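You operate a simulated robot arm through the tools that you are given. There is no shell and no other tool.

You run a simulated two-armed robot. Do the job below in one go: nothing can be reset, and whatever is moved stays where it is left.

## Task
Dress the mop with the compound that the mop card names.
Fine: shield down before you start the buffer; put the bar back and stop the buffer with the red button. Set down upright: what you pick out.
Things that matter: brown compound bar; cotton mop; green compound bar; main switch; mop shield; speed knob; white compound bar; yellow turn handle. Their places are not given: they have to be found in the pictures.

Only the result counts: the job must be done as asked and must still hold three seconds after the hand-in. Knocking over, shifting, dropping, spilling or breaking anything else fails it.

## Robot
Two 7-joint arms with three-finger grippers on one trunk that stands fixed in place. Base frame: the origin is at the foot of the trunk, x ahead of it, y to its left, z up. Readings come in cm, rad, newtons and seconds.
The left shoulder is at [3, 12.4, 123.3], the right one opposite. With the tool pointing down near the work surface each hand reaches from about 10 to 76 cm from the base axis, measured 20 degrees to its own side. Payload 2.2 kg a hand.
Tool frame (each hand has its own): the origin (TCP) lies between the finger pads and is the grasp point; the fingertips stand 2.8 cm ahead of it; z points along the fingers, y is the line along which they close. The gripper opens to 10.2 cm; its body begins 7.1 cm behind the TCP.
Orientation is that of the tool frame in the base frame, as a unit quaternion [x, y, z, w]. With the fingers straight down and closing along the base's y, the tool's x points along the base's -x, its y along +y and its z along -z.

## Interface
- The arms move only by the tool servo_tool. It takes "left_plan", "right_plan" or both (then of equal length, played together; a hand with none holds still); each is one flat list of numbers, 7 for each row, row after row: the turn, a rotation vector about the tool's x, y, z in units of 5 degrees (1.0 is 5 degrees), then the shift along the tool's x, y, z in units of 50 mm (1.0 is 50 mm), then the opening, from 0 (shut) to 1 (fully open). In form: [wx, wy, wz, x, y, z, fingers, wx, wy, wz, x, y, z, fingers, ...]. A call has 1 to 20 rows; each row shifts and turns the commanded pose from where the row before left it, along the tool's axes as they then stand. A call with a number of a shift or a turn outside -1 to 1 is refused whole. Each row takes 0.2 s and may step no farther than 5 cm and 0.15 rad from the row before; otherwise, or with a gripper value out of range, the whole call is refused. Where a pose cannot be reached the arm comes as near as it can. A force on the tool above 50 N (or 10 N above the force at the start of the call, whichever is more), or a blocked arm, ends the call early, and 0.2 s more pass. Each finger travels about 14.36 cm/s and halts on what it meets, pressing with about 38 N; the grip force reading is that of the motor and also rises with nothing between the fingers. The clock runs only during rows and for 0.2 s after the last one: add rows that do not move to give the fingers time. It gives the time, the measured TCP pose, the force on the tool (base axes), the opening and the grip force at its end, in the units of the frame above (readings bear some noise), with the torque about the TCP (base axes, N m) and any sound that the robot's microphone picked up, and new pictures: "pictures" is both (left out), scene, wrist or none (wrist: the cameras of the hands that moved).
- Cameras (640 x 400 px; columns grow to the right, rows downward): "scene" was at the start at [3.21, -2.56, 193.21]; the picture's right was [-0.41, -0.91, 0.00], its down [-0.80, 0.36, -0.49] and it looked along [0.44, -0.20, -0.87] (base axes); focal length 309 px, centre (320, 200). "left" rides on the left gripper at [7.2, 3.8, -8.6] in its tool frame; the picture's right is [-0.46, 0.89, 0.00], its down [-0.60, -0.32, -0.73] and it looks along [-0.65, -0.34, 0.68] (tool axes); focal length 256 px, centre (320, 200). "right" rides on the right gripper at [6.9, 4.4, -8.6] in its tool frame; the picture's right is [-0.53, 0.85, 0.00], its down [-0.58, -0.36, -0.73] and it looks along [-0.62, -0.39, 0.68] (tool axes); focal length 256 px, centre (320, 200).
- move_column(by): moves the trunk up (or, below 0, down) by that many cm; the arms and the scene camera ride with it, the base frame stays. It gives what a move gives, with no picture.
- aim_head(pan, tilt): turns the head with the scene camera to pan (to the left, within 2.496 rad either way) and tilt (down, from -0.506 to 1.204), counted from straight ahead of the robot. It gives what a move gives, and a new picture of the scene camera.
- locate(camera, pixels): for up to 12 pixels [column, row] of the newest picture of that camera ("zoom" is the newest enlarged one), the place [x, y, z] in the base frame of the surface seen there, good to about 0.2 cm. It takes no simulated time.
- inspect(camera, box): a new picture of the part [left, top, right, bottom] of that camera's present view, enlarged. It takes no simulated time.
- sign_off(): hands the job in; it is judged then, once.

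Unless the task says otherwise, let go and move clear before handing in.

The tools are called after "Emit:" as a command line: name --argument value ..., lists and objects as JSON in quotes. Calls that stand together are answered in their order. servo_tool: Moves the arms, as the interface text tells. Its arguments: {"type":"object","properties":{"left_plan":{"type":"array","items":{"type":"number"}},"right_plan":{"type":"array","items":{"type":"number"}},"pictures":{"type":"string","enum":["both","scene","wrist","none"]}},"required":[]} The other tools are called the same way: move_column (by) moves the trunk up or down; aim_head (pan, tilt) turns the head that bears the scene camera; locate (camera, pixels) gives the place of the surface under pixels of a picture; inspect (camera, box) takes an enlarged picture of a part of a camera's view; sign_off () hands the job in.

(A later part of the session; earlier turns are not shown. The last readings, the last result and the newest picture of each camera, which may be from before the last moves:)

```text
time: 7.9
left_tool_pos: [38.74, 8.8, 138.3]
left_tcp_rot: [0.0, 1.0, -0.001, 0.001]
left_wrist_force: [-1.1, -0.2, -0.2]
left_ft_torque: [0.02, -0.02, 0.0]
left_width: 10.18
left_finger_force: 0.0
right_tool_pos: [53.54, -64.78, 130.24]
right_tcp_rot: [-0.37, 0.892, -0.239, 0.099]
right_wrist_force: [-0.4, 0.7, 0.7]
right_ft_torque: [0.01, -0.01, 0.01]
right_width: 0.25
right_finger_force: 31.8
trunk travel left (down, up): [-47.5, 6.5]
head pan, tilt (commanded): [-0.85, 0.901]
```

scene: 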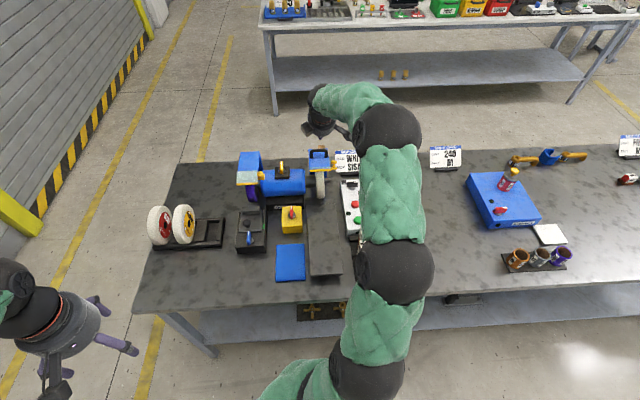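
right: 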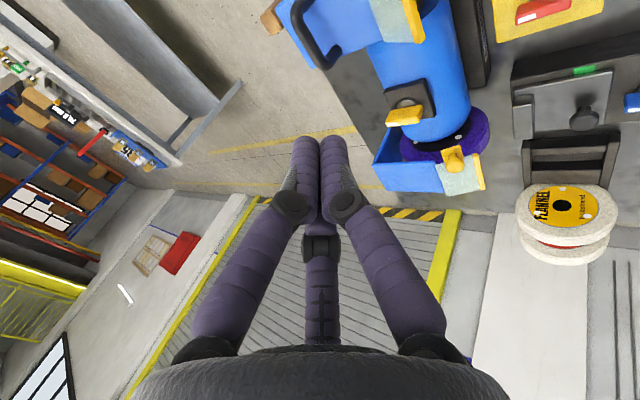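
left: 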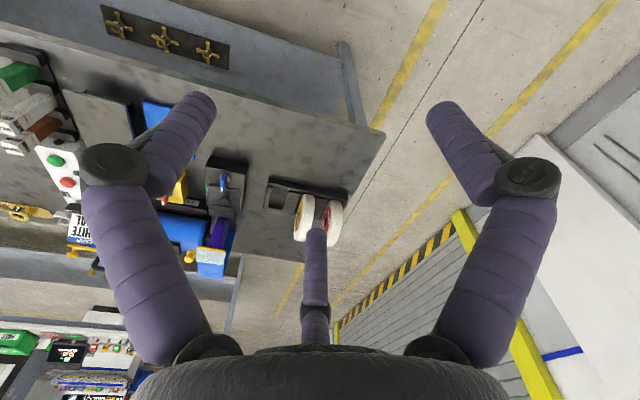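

The tool now tilts 30° toward the bench depth and its tip stands at about [54.5,-65.8,127.8], directly above the visor edge. I'll come down to about 2 cm above the visor.

Emit:
servo_tool --right_plan '[0, 0, 0, 0, 0.318, 0.642, 0, 0, 0, 0, 0, 0.318, 0.642, 0, 0, 0, 0, 0, 0.318, 0.642, 0, 0, 0, 0, 0, 0.318, 0.642, 0]' --pictures "both"

Emit:
inspect --camera "scene" --box '[230, 120, 390, 230]'

Emit:
inspect --camera "right" --box '[180, 0, 480, 240]'

```text
time: 8.9
left_tool_pos: [38.89, 8.76, 138.31]
left_tcp_rot: [0.0, 1.0, 0.0, 0.0]
left_wrist_force: [-0.8, -0.3, -0.1]
left_ft_torque: [-0.02, 0.0, -0.02]
left_width: 10.22
left_finger_force: 0.1
right_tool_pos: [54.29, -65.43, 115.9]
right_tcp_rot: [-0.369, 0.893, -0.239, 0.099]
right_wrist_force: [0.2, -0.8, 0.2]
right_ft_torque: [0.01, 0.01, 0.0]
right_width: 0.21
right_finger_force: 31.6
trunk travel left (down, up): [-47.5, 6.5]
head pan, tilt (commanded): [-0.85, 0.901]
```

scene: 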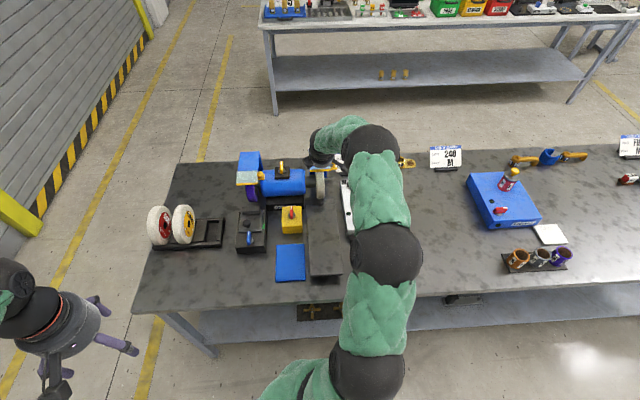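
right: 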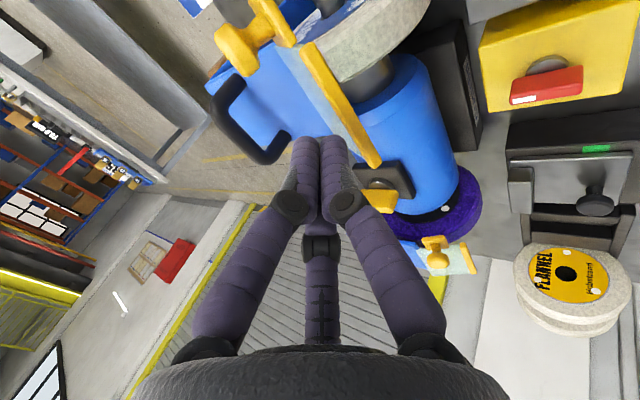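

```text
3.64 times, centred on (310, 175) of scene
```

zoom: 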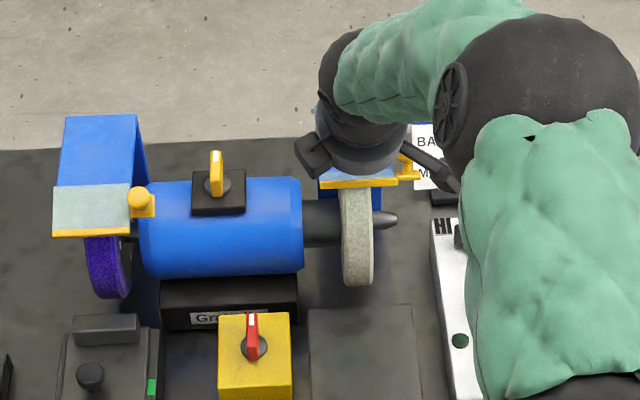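

```text
1.67 times, centred on (330, 120) of right
```

zoom: 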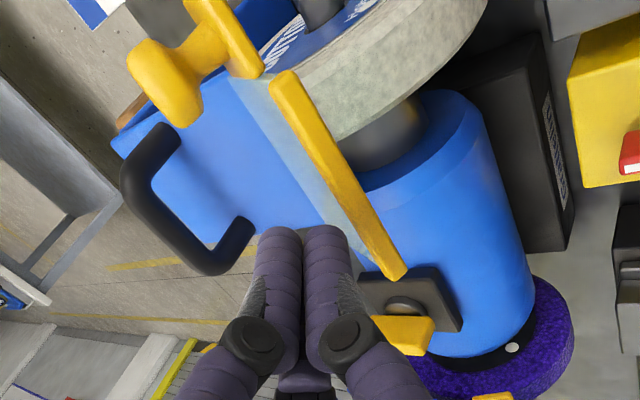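

The tip is at about [55.3,-66.4,113.5], over the visor panel just inside the yellow edge. I'll press straight down in 1 cm steps and watch the force.

Emit:
servo_tool --right_plan '[0, 0, 0, 0, 0.1, 0.173, 0, 0, 0, 0, 0, 0.1, 0.173, 0, 0, 0, 0, 0, 0.1, 0.173, 0, 0, 0, 0, 0, 0.1, 0.173, 0]' --pictures "both"

Emit:
inspect --camera "right" --box '[180, 0, 480, 240]'

```text
time: 9.9
left_tool_pos: [38.96, 8.97, 138.31]
left_tcp_rot: [0.0, 1.0, 0.0, 0.001]
left_wrist_force: [0.5, 0.2, -0.7]
left_ft_torque: [0.01, -0.03, 0.0]
left_width: 10.18
left_finger_force: 0.1
right_tool_pos: [54.41, -65.35, 112.05]
right_tcp_rot: [-0.369, 0.892, -0.241, 0.099]
right_wrist_force: [0.0, 0.6, 0.6]
right_ft_torque: [0.01, 0.02, 0.02]
right_width: 0.22
right_finger_force: 31.6
trunk travel left (down, up): [-47.5, 6.5]
head pan, tilt (commanded): [-0.85, 0.901]
```

scene: 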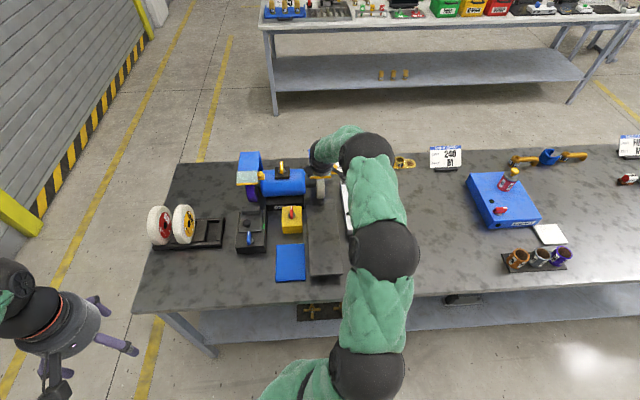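
right: 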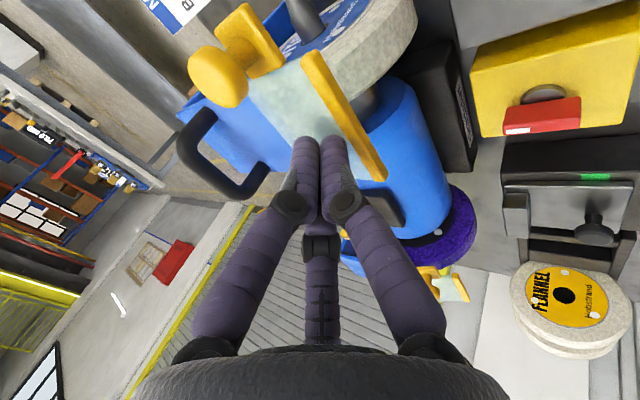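

```text
1.67 times, centred on (330, 120) of right
```

zoom: 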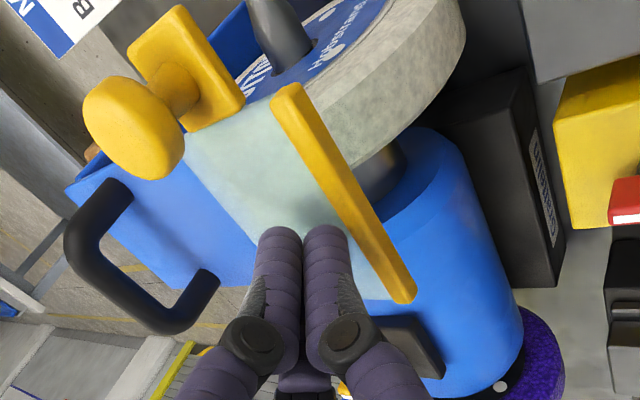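

The visor panel now appears broader (zoom (250,190)), so it is turning down with hardly any force. I'll keep pressing.

Emit:
servo_tool --right_plan '[0, 0, 0, 0, 0.1, 0.173, 0, 0, 0, 0, 0, 0.1, 0.173, 0, 0, 0, 0, 0, 0.1, 0.173, 0]' --pictures "wrist"

Emit:
inspect --camera "right" --box '[180, 0, 480, 240]'

```text
time: 10.7
left_tool_pos: [38.67, 9.14, 138.46]
left_tcp_rot: [0.0, 1.0, -0.002, 0.001]
left_wrist_force: [-0.2, -0.4, 0.2]
left_ft_torque: [0.04, 0.0, 0.01]
left_width: 10.18
left_finger_force: 0.0
right_tool_pos: [54.3, -65.46, 109.67]
right_tcp_rot: [-0.369, 0.891, -0.244, 0.101]
right_wrist_force: [-4.5, 4.7, 22.6]
right_ft_torque: [0.18, 0.15, 0.05]
right_width: 0.22
right_finger_force: 30.9
trunk travel left (down, up): [-47.5, 6.5]
head pan, tilt (commanded): [-0.85, 0.901]
```

right: 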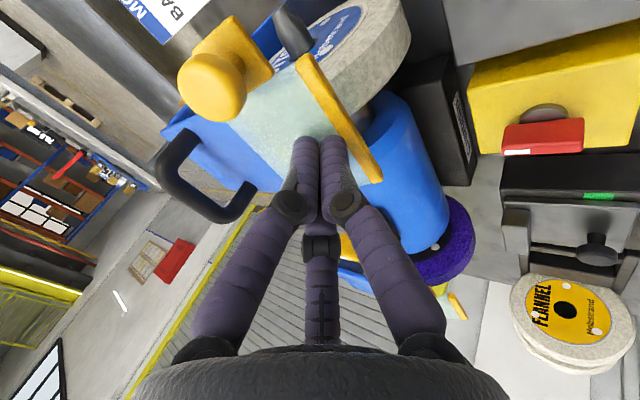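

```text
1.67 times, centred on (330, 120) of right
```

zoom: 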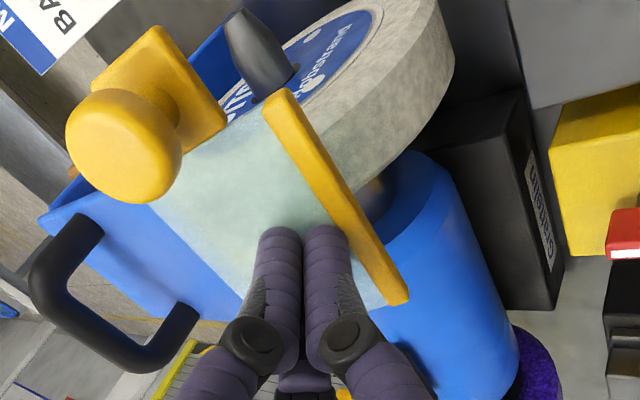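

The force has risen to 22.6 N, so the visor met its stop; I'll check the yellow edge's height against the left wheel's 106.6.

Emit:
locate --camera "zoom" --pixels '[[290, 110], [340, 200], [390, 285], [200, 190], [250, 170], [160, 220], [120, 150]]'

```text
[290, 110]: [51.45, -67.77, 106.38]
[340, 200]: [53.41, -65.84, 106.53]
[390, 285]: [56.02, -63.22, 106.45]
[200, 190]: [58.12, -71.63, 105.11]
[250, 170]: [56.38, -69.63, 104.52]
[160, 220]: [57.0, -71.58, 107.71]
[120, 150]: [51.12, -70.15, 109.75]
```

The yellow edge is now at z≈106.45, matching the left visor's down position. I'll lift off and confirm that it stays.

Emit:
servo_tool --right_plan '[0, 0, 0, 0, -0.4, -0.693, 0, 0, 0, 0, 0, -0.4, -0.693, 0, 0, 0, 0, 0, -0.4, -0.693, 0]' --pictures "both"

Emit:
inspect --camera "scene" --box '[230, 120, 390, 230]'

Emit:
inspect --camera "right" --box '[180, 0, 480, 240]'

Emit:
locate --camera "right" --pixels '[[330, 60], [345, 100], [370, 150], [280, 60], [300, 70]]'

```text
time: 11.5
left_tool_pos: [38.87, 8.9, 138.27]
left_tcp_rot: [0.0, 1.0, 0.0, 0.0]
left_wrist_force: [-0.4, -0.5, 1.4]
left_ft_torque: [0.0, 0.02, 0.01]
left_width: 10.2
left_finger_force: 0.1
right_tool_pos: [54.41, -65.25, 120.97]
right_tcp_rot: [-0.37, 0.892, -0.238, 0.099]
right_wrist_force: [-0.9, -0.3, -0.9]
right_ft_torque: [-0.04, -0.04, 0.0]
right_width: 0.22
right_finger_force: 31.9
trunk travel left (down, up): [-47.5, 6.5]
head pan, tilt (commanded): [-0.85, 0.901]
```

scene: 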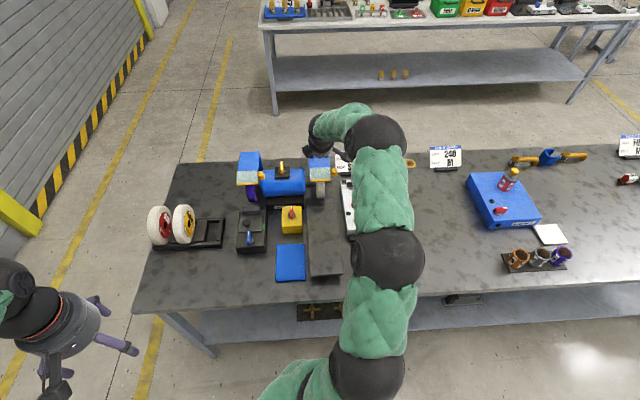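
right: 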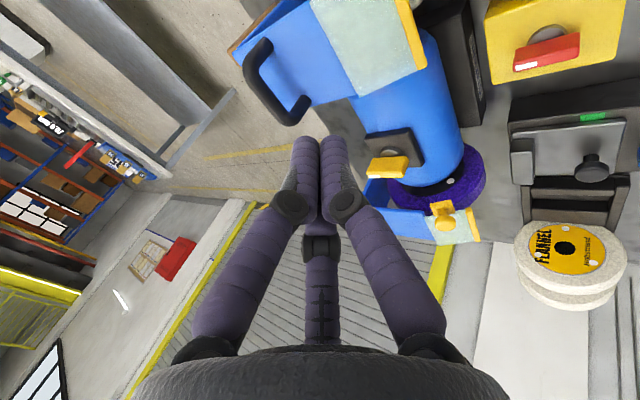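

```text
3.64 times, centred on (310, 175) of scene
```

zoom: 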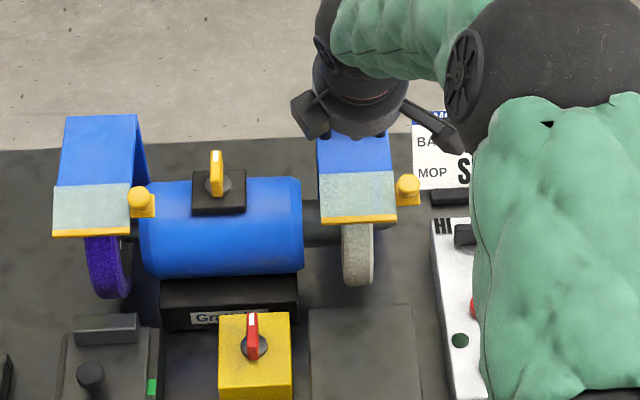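

```text
1.67 times, centred on (330, 120) of right
```

zoom: 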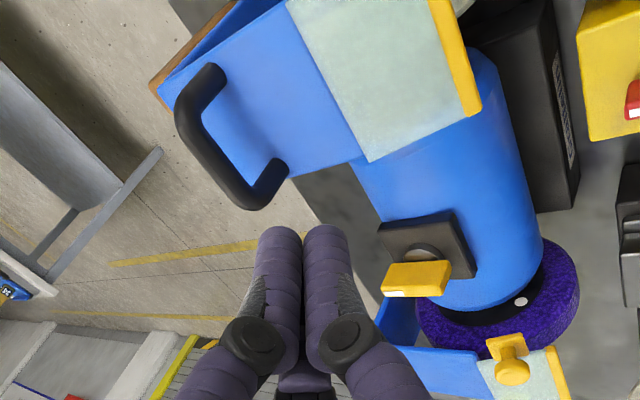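

```text
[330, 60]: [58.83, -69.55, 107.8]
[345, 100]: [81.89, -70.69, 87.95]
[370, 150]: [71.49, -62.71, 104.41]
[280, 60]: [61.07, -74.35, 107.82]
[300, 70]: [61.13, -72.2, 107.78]
```

The visor stays down, matching the left one. Next I'll retract, straighten the tool and go above the green start button at [36.7,-66.9,95] to test whether the buffer has power.

Emit:
servo_tool --right_plan '[0, 0, 0, 0, -0.48, -0.83, 0, 0, 0, 0, 0, -0.48, -0.83, 0, -1, 0, 0, 0, 0, 0, 0, -1, 0, 0, 0, 0, 0, 0, -1, 0, 0, 0, 0, 0, 0, -1, 0, 0, 0, 0, 0, 0, -1, 0, 0, 0, 0, 0, 0, -1, 0, 0, 0, 0, 0, 0, 0, 0, 0, 0.686, 0.566, 0, 0, 0, 0, 0, 0.686, 0.566, 0, 0, 0, 0, 0, 0.686, 0.566, 0, 0, 0, 0, 0, 0.686, 0.566, 0, 0]' --pictures "both"

Emit:
inspect --camera "scene" --box '[270, 120, 430, 300]'

```text
time: 14.1
left_tool_pos: [38.58, 8.9, 138.39]
left_tcp_rot: [-0.001, 1.0, 0.0, 0.001]
left_wrist_force: [-1.1, 0.4, -0.9]
left_ft_torque: [0.03, -0.03, 0.0]
left_width: 10.2
left_finger_force: 0.0
right_tool_pos: [36.1, -67.08, 130.76]
right_tcp_rot: [-0.382, 0.924, -0.001, 0.001]
right_wrist_force: [-0.4, 0.3, -0.1]
right_ft_torque: [0.0, -0.05, -0.03]
right_width: 0.2
right_finger_force: 31.6
trunk travel left (down, up): [-47.5, 6.5]
head pan, tilt (commanded): [-0.85, 0.901]
```

scene: 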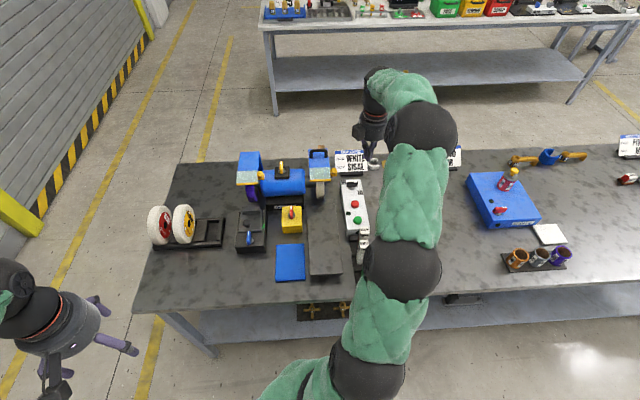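
right: 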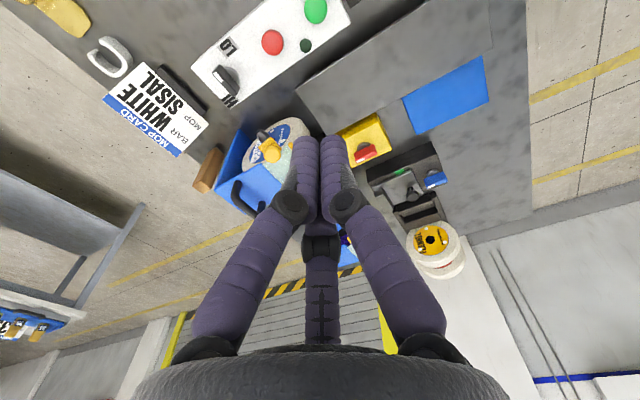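

```text
2.22 times, centred on (350, 210) of scene
```

zoom: 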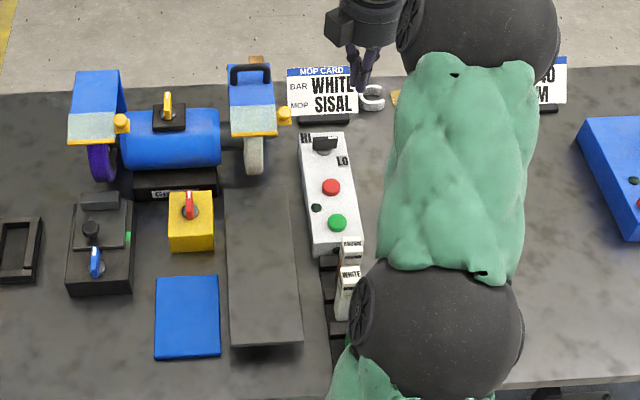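

The hand is at [36.1,-67.1,130.8] above the strip. I'll re-locate the buttons from the right camera for accuracy.

Emit:
locate --camera "right" --pixels '[[316, 8], [272, 42], [306, 46], [228, 80], [222, 75]]'

Emit:
inspect --camera "scene" --box '[335, 175, 375, 240]'

Emit:
locate --camera "zoom" --pixels '[[310, 135], [330, 275], [295, 250], [350, 255], [360, 345], [265, 210], [290, 330]]'

```text
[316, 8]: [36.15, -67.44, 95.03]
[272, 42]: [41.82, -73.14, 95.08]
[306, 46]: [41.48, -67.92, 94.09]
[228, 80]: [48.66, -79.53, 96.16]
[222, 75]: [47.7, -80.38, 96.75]
```

```text
6.15 times, centred on (355, 208) of scene
```

zoom: 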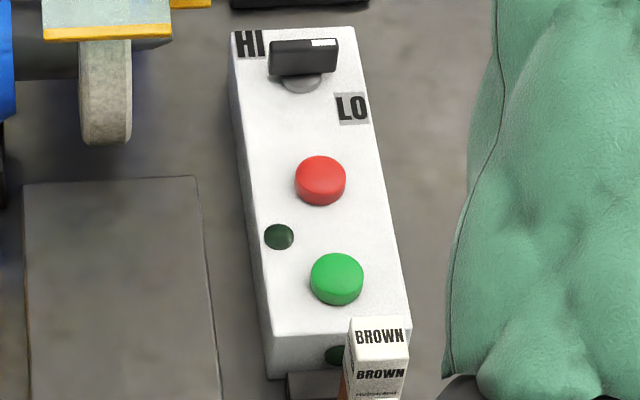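

```text
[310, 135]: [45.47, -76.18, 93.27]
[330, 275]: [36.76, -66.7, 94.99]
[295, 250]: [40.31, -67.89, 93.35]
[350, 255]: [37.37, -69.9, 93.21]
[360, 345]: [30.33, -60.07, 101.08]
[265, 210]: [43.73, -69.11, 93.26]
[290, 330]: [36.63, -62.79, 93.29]
```

Green button's centre is about [36.5,-67.0,95.05], right under the hand. I'll descend to roughly 2 cm above it.

Emit:
servo_tool --right_plan '[0, 0, 0, 0, 0, 0.88, 0, 0, 0, 0, 0, 0, 0.88, 0, 0, 0, 0, 0, 0, 0.88, 0, 0, 0, 0, 0, 0, 0.88, 0, 0, 0, 0, 0, 0, 0.88, 0, 0, 0, 0, 0, 0, 0.88, 0, 0, 0, 0, 0, 0, 0.88, 0]' --pictures "both"

Emit:
inspect --camera "scene" --box '[300, 150, 420, 270]'

```text
time: 15.7
left_tool_pos: [38.86, 8.74, 138.35]
left_tcp_rot: [0.0, 1.0, 0.0, 0.0]
left_wrist_force: [0.3, -0.2, 0.1]
left_ft_torque: [-0.01, 0.0, -0.02]
left_width: 10.21
left_finger_force: 0.1
right_tool_pos: [36.62, -67.24, 99.71]
right_tcp_rot: [-0.382, 0.924, 0.0, 0.0]
right_wrist_force: [0.3, -0.1, 0.3]
right_ft_torque: [0.04, 0.08, 0.06]
right_width: 0.22
right_finger_force: 31.7
trunk travel left (down, up): [-47.5, 6.5]
head pan, tilt (commanded): [-0.85, 0.901]
```

scene: 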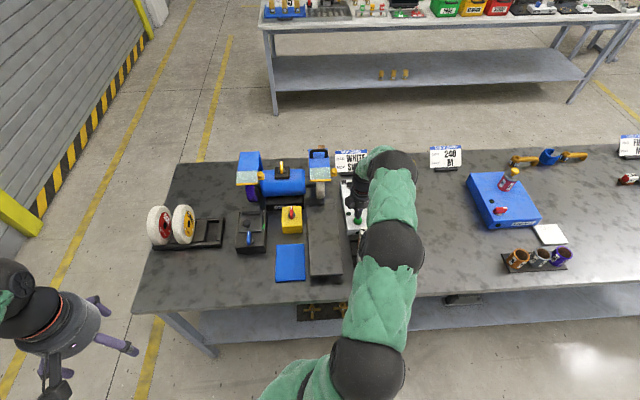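
right: 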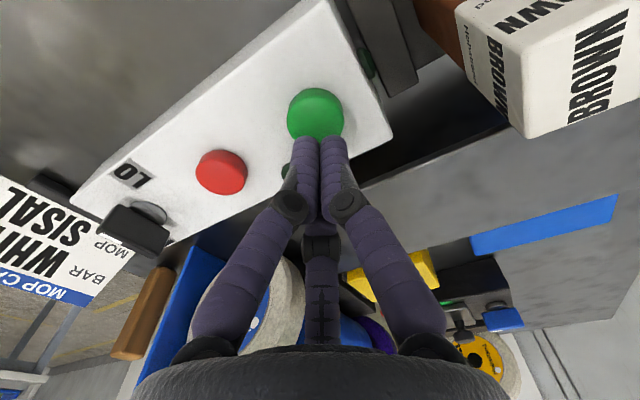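

```text
3.33 times, centred on (360, 210) of scene
```

zoom: 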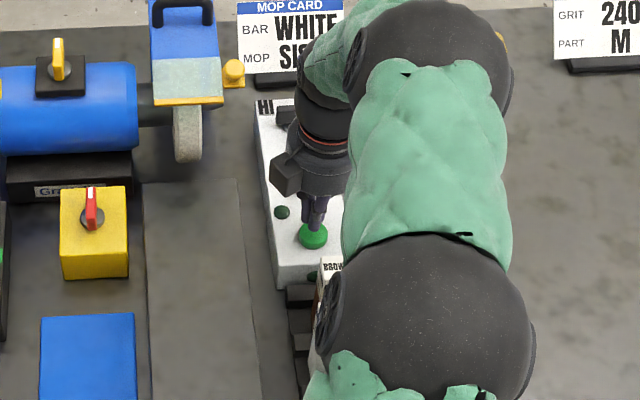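

The fingertips sit just over the green button, but the elbow looks near the bars in the picture. I'll check its real height before pressing.

Emit:
locate --camera "scene" --pixels '[[389, 250], [362, 250], [390, 270], [390, 210], [363, 235]]'

Emit:
inspect --camera "left" --box '[0, 0, 300, 200]'

```text
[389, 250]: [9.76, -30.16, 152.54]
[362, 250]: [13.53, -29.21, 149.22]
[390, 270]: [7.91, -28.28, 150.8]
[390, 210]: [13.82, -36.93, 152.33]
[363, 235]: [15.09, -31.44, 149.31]
```

```text
2.00 times, centred on (150, 100) of left
```

zoom: 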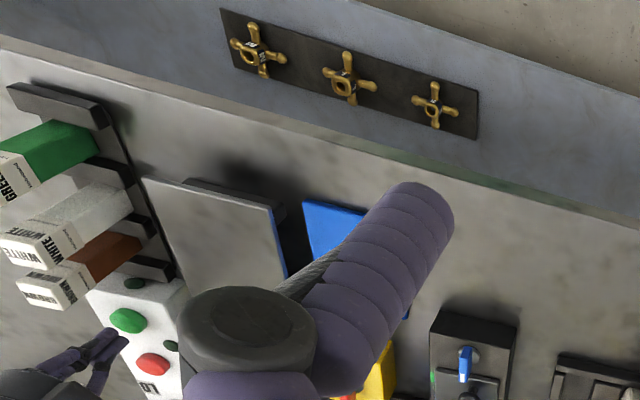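

The elbow is at z≈150, well clear. Now I'll press the green button in small steps and listen.

Emit:
servo_tool --right_plan '[0, 0, 0, 0, 0, 0.2, 0, 0, 0, 0, 0, 0, 0.16, 0, 0, 0, 0, 0, 0, 0.06, 0, 0, 0, 0, 0, 0, 0.06, 0]' --pictures "both"

Emit:
inspect --camera "right" --box '[170, 20, 420, 220]'

```text
time: 16.7
left_tool_pos: [38.84, 8.86, 138.28]
left_tcp_rot: [0.0, 1.0, 0.001, 0.0]
left_wrist_force: [-0.4, 0.0, 0.1]
left_ft_torque: [-0.02, 0.02, -0.03]
left_width: 10.22
left_finger_force: 0.0
right_tool_pos: [36.57, -67.02, 97.34]
right_tcp_rot: [-0.383, 0.924, 0.0, -0.001]
right_wrist_force: [0.7, 0.7, 3.1]
right_ft_torque: [0.0, -0.01, 0.02]
right_width: 0.21
right_finger_force: 31.4
trunk travel left (down, up): [-47.5, 6.5]
head pan, tilt (commanded): [-0.85, 0.901]
heard: click
```

scene: 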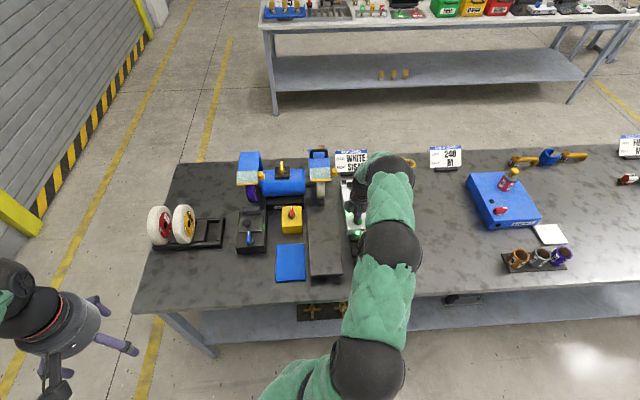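
right: 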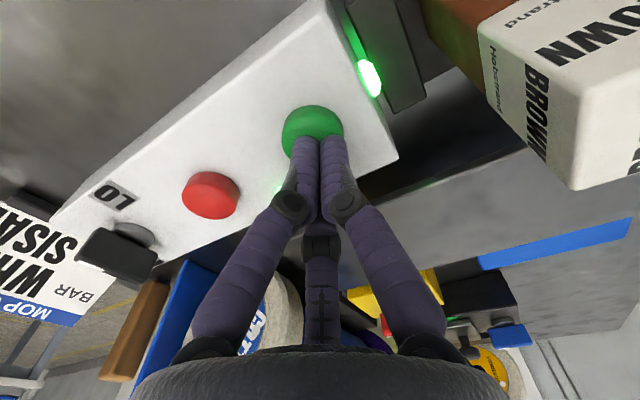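

```text
2.00 times, centred on (295, 120) of right
```

zoom: 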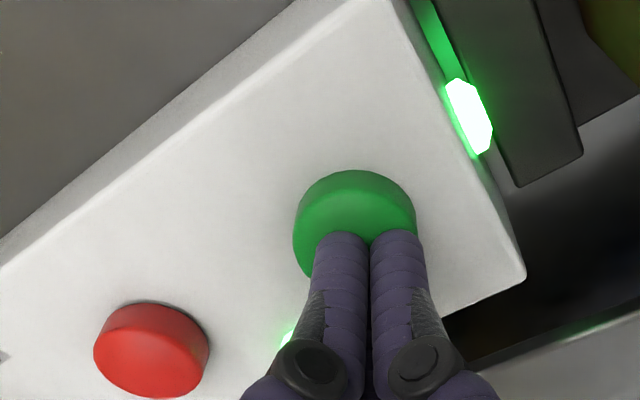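

A click sounded and both lamps now glow green, so the buffer seems to have started. I'll lift off and check the mop.

Emit:
servo_tool --right_plan '[0, 0, 0, 0, 0, -0.6, 0, 0, 0, 0, 0, 0, -0.9, 0, 0, 0, 0, 0, 0, -0.9, 0, 0, 0, 0, 0, 0, -0.9, 0]' --pictures "both"

Emit:
inspect --camera "right" --box '[100, 60, 340, 260]'

Emit:
inspect --camera "scene" --box '[230, 130, 390, 260]'

```text
time: 17.7
left_tool_pos: [38.76, 9.0, 138.37]
left_tcp_rot: [0.0, 1.0, -0.001, 0.0]
left_wrist_force: [0.2, -0.2, 0.4]
left_ft_torque: [0.01, 0.02, -0.01]
left_width: 10.2
left_finger_force: 0.0
right_tool_pos: [36.43, -67.03, 113.95]
right_tcp_rot: [-0.382, 0.924, 0.0, 0.0]
right_wrist_force: [0.1, -0.1, -0.7]
right_ft_torque: [-0.03, -0.01, 0.01]
right_width: 0.22
right_finger_force: 30.8
trunk travel left (down, up): [-47.5, 6.5]
head pan, tilt (commanded): [-0.85, 0.901]
```

scene: 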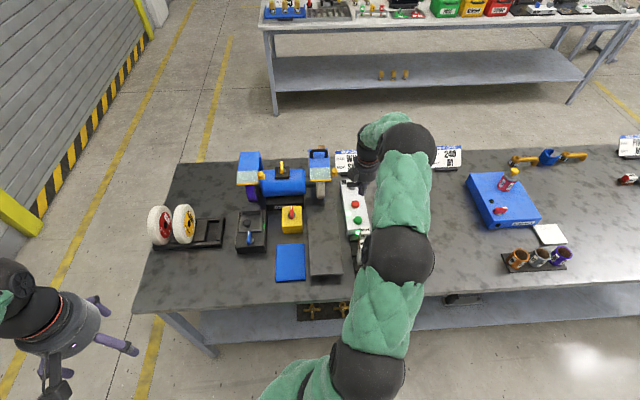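
right: 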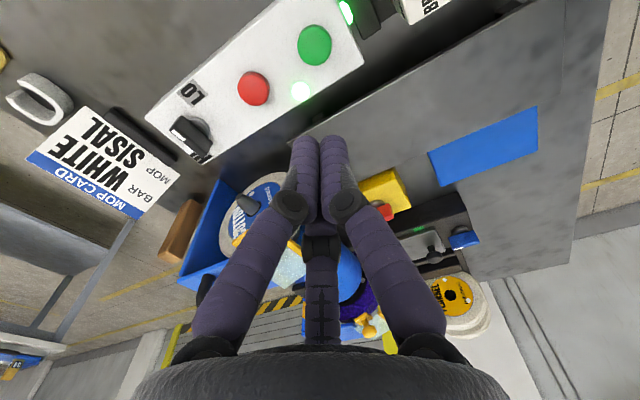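

```text
2.00 times, centred on (220, 160) of right
```

zoom: 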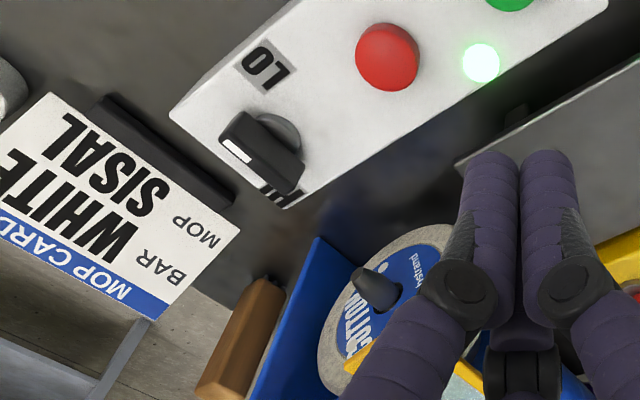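

```text
3.08 times, centred on (310, 195) of scene
```

zoom: 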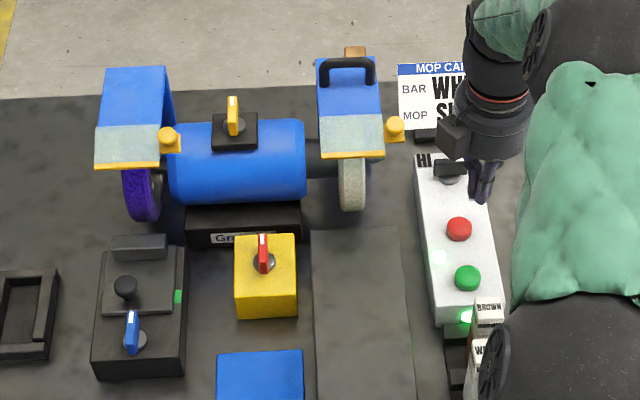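

The lamps stay lit with the hand lifted. I'll wait a moment and compare the mop label's orientation to see whether it turns.

Emit:
servo_tool --right_plan '[0, 0, 0, 0, 0, 0, 0]' --pictures "none"

Emit:
inspect --camera "right" --box '[200, 150, 340, 270]'

Emit:
servo_tool --right_plan '[0, 0, 0, 0, 0, 0, 0, 0, 0, 0, 0, 0, 0, 0, 0, 0, 0, 0, 0, 0, 0]' --pictures "none"

Emit:
inspect --camera "right" --box '[200, 150, 340, 270]'

```text
time: 18.1
left_tool_pos: [38.77, 8.72, 138.38]
left_tcp_rot: [0.0, 1.0, 0.0, 0.001]
left_wrist_force: [0.1, -0.2, 0.1]
left_ft_torque: [-0.02, 0.02, -0.01]
left_width: 10.18
left_finger_force: 0.0
right_tool_pos: [36.51, -67.13, 113.77]
right_tcp_rot: [-0.382, 0.924, 0.0, 0.0]
right_wrist_force: [0.2, 0.0, -0.8]
right_ft_torque: [-0.01, 0.03, 0.03]
right_width: 0.21
right_finger_force: 30.9
trunk travel left (down, up): [-47.5, 6.5]
head pan, tilt (commanded): [-0.85, 0.901]
```

```text
3.33 times, centred on (270, 210) of right
```

zoom: 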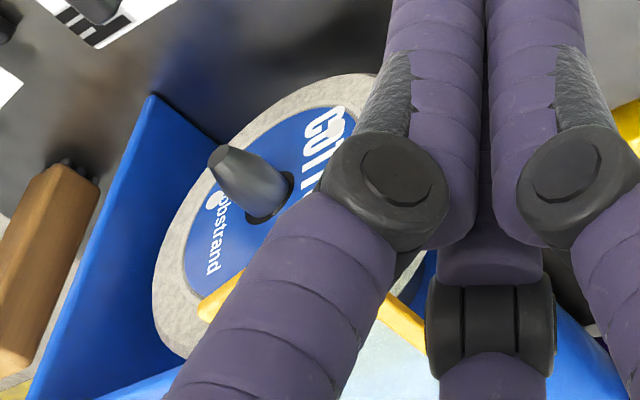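

```text
time: 18.9
left_tool_pos: [38.94, 8.8, 138.34]
left_tcp_rot: [0.0, 1.0, 0.0, 0.0]
left_wrist_force: [-0.3, -0.5, 0.3]
left_ft_torque: [0.0, -0.03, -0.01]
left_width: 10.19
left_finger_force: 0.2
right_tool_pos: [36.61, -67.1, 113.85]
right_tcp_rot: [-0.383, 0.924, 0.001, 0.0]
right_wrist_force: [-0.3, -0.6, -0.3]
right_ft_torque: [0.02, -0.01, -0.01]
right_width: 0.2
right_finger_force: 31.7
trunk travel left (down, up): [-47.5, 6.5]
head pan, tilt (commanded): [-0.85, 0.901]
```

```text
3.33 times, centred on (270, 210) of right
```

zoom: 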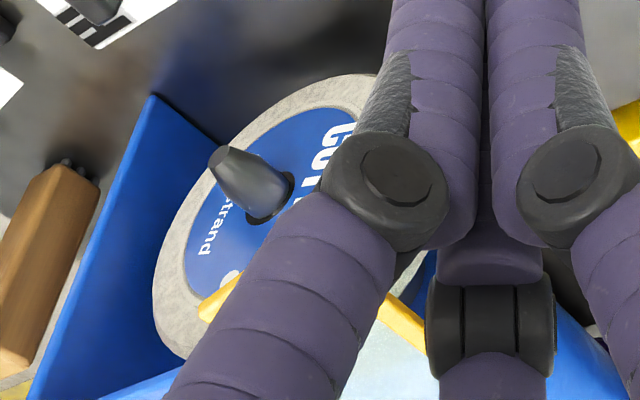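

The label has turned between the two pictures, so the mop is running. Now I'll move above the white bar at [26.9,-56.75,101.2] and open the fingers partway.

Emit:
servo_tool --right_plan '[0, 0, 0, -0.035, 0.94, 0, 0, 0, 0, 0, -0.035, 0.94, 0, 0, 0, 0, 0, -0.035, 0.94, 0, 0.2, 0, 0, 0, 0, 0, 0, 0.5, 0, 0, 0, 0, 0, 0, 0.5]' --pictures "both"

Emit:
inspect --camera "right" --box '[180, 0, 500, 200]'

Emit:
inspect --camera "left" --box '[0, 40, 100, 150]'

```text
time: 20.1
left_tool_pos: [38.88, 8.82, 138.35]
left_tcp_rot: [0.0, 1.0, 0.0, -0.001]
left_wrist_force: [-0.2, 0.2, 0.1]
left_ft_torque: [-0.01, 0.0, 0.01]
left_width: 10.22
left_finger_force: 0.1
right_tool_pos: [27.03, -56.68, 113.91]
right_tcp_rot: [-0.383, 0.924, 0.0, -0.001]
right_wrist_force: [0.3, 0.2, -0.3]
right_ft_torque: [0.01, 0.01, -0.04]
right_width: 5.13
right_finger_force: 0.2
trunk travel left (down, up): [-47.5, 6.5]
head pan, tilt (commanded): [-0.85, 0.901]
```

scene: 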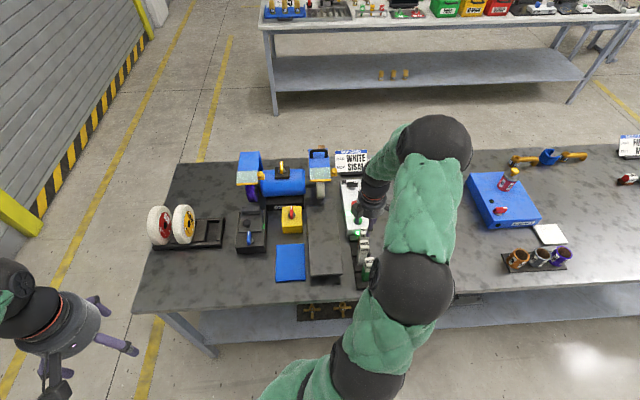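
right: 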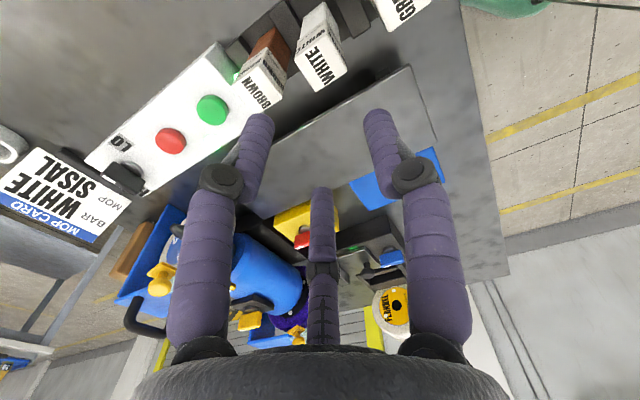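

```text
2.00 times, centred on (340, 100) of right
```

zoom: 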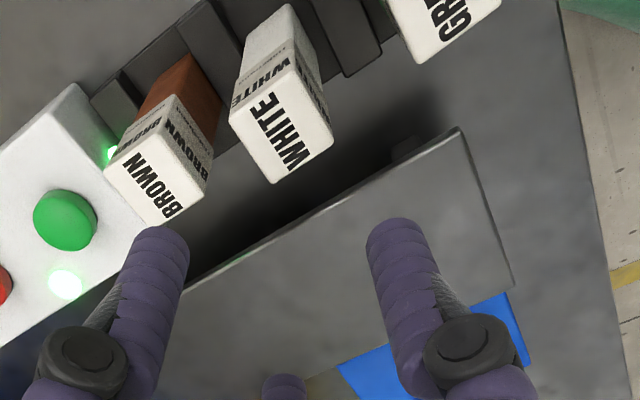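

```text
3.64 times, centred on (50, 95) of left
```

zoom: 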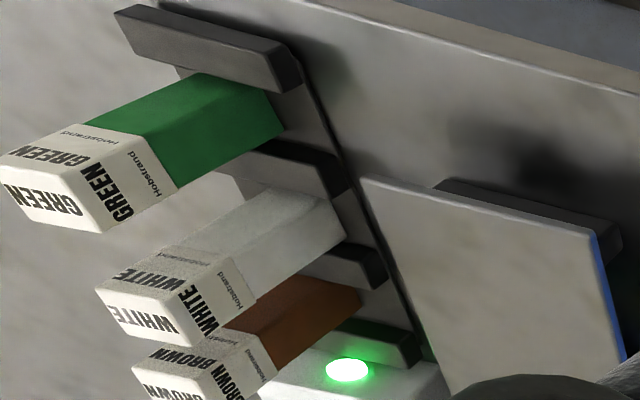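

The white bar's top shows clearly at right zoom (285,130). I'll locate its corners and the neighbours' from this close view.

Emit:
inspect --camera "right" --box '[220, 0, 420, 125]'

```text
3.20 times, centred on (320, 62) of right
```

zoom: 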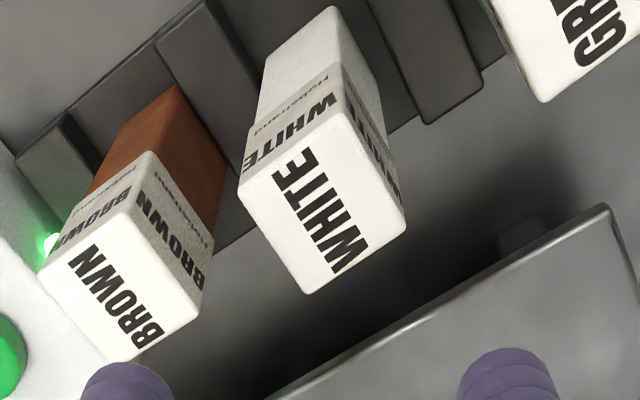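

Emit:
locate --camera "zoom" --pixels '[[245, 182], [340, 114], [400, 220], [310, 287], [322, 200], [47, 277], [132, 208], [198, 302], [118, 355], [122, 282], [515, 30], [545, 96]]'

```text
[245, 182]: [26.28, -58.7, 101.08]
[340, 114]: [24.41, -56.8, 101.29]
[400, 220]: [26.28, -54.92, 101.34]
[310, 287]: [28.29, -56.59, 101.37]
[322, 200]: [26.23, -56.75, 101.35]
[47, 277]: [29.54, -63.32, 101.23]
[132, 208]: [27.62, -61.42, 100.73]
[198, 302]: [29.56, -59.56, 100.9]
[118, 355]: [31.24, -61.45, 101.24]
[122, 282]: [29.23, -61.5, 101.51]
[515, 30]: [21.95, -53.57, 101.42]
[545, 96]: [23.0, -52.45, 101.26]
```

The wrist view gives the white bar's centre as [26.3,-56.75] and yaw about -45°, brown at [29.5,-61.4], green about [21,-52.6]. I'll cross-check with the scene camera.

Emit:
inspect --camera "scene" --box '[345, 230, 385, 270]'

```text
10.00 times, centred on (365, 250) of scene
```

zoom: 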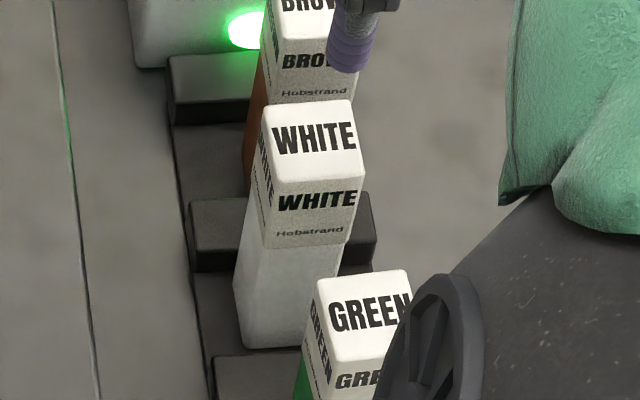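

Emit:
locate --camera "zoom" --pixels '[[270, 106], [346, 102], [360, 172], [274, 182], [312, 140], [270, 235], [340, 235], [325, 280], [403, 275], [330, 355], [285, 42], [245, 335]]'

```text
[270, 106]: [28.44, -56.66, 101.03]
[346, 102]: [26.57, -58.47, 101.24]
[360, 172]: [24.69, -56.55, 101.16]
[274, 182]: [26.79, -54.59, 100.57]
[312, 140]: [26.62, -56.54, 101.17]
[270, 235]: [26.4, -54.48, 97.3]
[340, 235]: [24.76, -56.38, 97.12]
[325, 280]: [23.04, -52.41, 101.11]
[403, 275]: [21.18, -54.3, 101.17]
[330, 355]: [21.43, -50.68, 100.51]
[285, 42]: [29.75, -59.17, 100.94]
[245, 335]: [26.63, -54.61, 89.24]
```

Both views agree on the white bar's centre near [26.45,-56.66], with brown and green about 5.6 and 6.8 cm away. I'll rotate the hand 30° so the fingers pass beside the neighbours, then re-read.

Emit:
servo_tool --right_plan '[0, 0, 1, 0, 0, 0, 0.5, 0, 0, 1, 0, 0, 0, 0.5, 0, 0, 1, 0, 0, 0, 0.5, 0, 0, 1, 0, 0, 0, 0.5, 0, 0, 1, 0, 0, 0, 0.5, 0, 0, 1, 0, 0, 0, 0.5]' --pictures "none"

Emit:
servo_tool --right_plan '[0, 0, 0, 0, 0, 0, 0.5]' --pictures "wrist"

Emit:
inspect --camera "right" --box '[220, 0, 460, 150]'

```text
time: 21.5
left_tool_pos: [38.81, 8.78, 138.35]
left_tcp_rot: [0.0, 1.0, 0.0, 0.0]
left_wrist_force: [0.5, -0.4, 0.5]
left_ft_torque: [0.0, 0.04, 0.01]
left_width: 10.2
left_finger_force: 0.0
right_tool_pos: [26.91, -56.72, 113.81]
right_tcp_rot: [-0.13, 0.992, 0.001, -0.001]
right_wrist_force: [0.4, 0.1, -0.2]
right_ft_torque: [0.0, 0.01, 0.01]
right_width: 5.12
right_finger_force: 0.1
trunk travel left (down, up): [-47.5, 6.5]
head pan, tilt (commanded): [-0.85, 0.901]
```

```text
time: 21.9
left_tool_pos: [38.81, 8.98, 138.33]
left_tcp_rot: [0.001, 1.0, 0.0, 0.0]
left_wrist_force: [1.4, 0.7, 0.8]
left_ft_torque: [0.01, 0.04, 0.01]
left_width: 10.21
left_finger_force: 0.0
right_tool_pos: [26.97, -56.64, 113.9]
right_tcp_rot: [-0.131, 0.991, 0.0, 0.0]
right_wrist_force: [-0.4, -0.1, -0.1]
right_ft_torque: [-0.02, -0.01, -0.01]
right_width: 5.1
right_finger_force: 0.1
trunk travel left (down, up): [-47.5, 6.5]
head pan, tilt (commanded): [-0.85, 0.901]
```

right: 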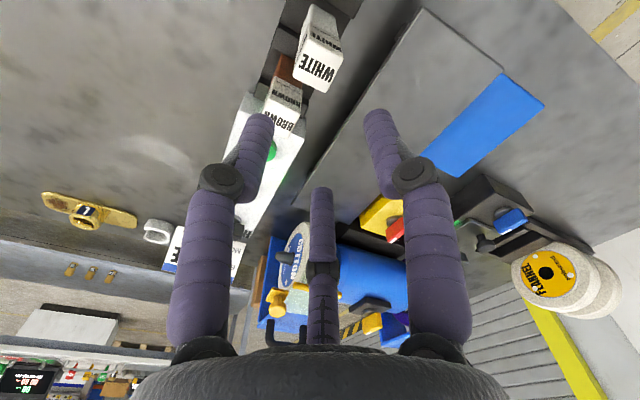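

```text
2.67 times, centred on (340, 75) of right
```

zoom: 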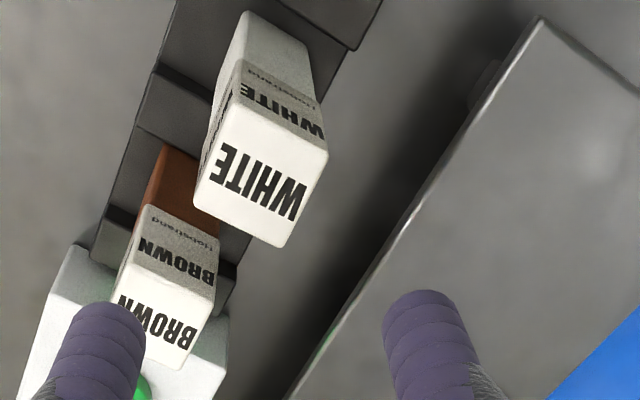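

The view now shows white's top face at zoom (262,175). I'll locate it again from here to fix the grasp centre.

Emit:
locate --camera "zoom" --pixels '[[198, 193], [233, 108], [325, 155], [280, 242], [260, 175], [118, 310], [180, 365], [150, 262]]'

```text
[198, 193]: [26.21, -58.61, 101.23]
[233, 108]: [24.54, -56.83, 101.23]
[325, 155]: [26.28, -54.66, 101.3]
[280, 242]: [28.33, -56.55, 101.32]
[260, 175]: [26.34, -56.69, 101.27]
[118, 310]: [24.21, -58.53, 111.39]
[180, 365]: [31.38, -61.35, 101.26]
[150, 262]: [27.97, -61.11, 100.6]
```

White bar centre confirmed at [26.36,-56.66]; the hand is 0.6 cm off in x. I'll shift and descend most of the way.

Emit:
servo_tool --right_plan '[0, 0, 0, 0.11, 0.03, 0, 0.5, 0, 0, 0, 0, 0, 0.7, 0.5, 0, 0, 0, 0, 0, 0.7, 0.5, 0, 0, 0, 0, 0, 0.6, 0.5]' --pictures "both"

Emit:
inspect --camera "right" --box '[160, 0, 480, 200]'

Emit:
inspect --camera "left" --box '[0, 20, 130, 170]'

Emit:
inspect --camera "scene" --box '[330, 200, 400, 290]'

```text
time: 22.9
left_tool_pos: [38.77, 8.8, 138.18]
left_tcp_rot: [0.0, 1.0, 0.0, 0.0]
left_wrist_force: [0.1, -0.7, -0.2]
left_ft_torque: [0.01, 0.01, -0.04]
left_width: 10.19
left_finger_force: 0.1
right_tool_pos: [26.46, -56.74, 103.76]
right_tcp_rot: [-0.13, 0.991, -0.001, 0.0]
right_wrist_force: [0.0, -0.7, 0.1]
right_ft_torque: [0.0, 0.02, 0.01]
right_width: 5.08
right_finger_force: 0.0
trunk travel left (down, up): [-47.5, 6.5]
head pan, tilt (commanded): [-0.85, 0.901]
```

scene: 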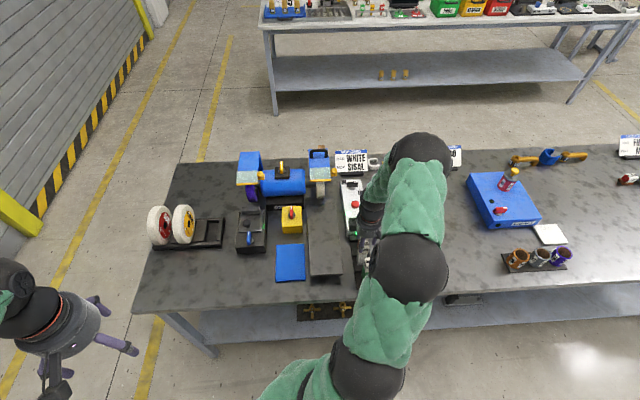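
right: 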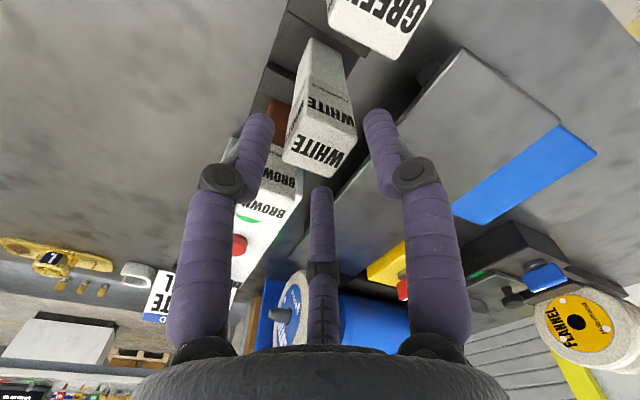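

```text
2.00 times, centred on (320, 100) of right
```

zoom: 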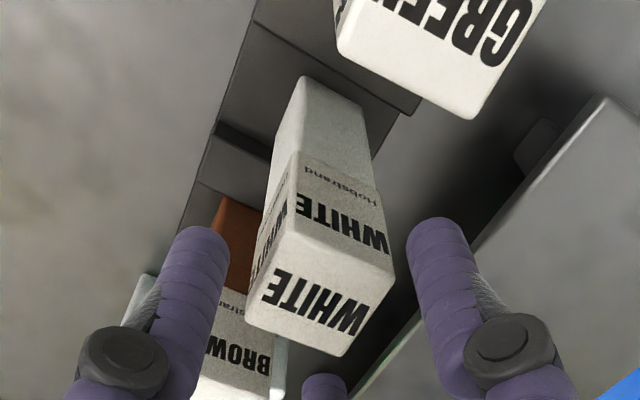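

```text
2.67 times, centred on (65, 95) of left
```

zoom: 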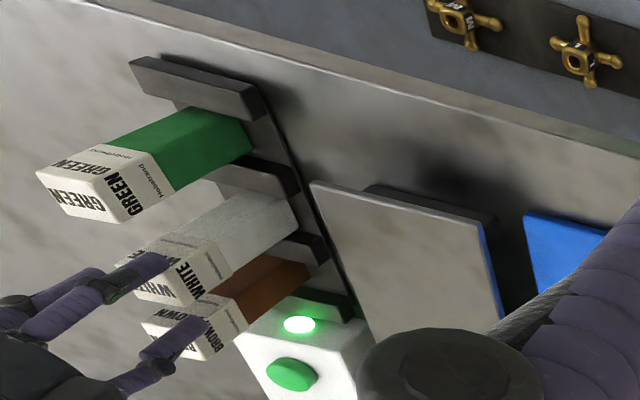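

```text
4.44 times, centred on (365, 245) of scene
```

zoom: 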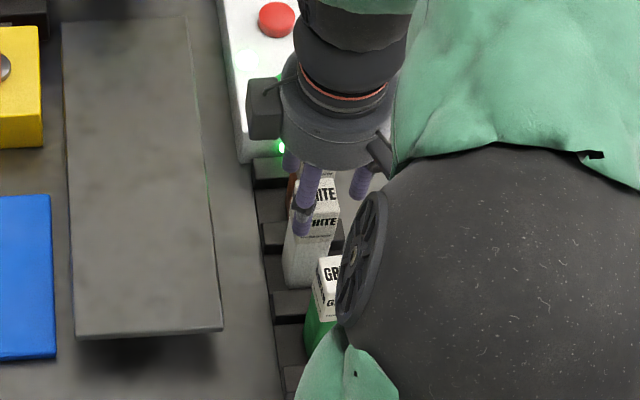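

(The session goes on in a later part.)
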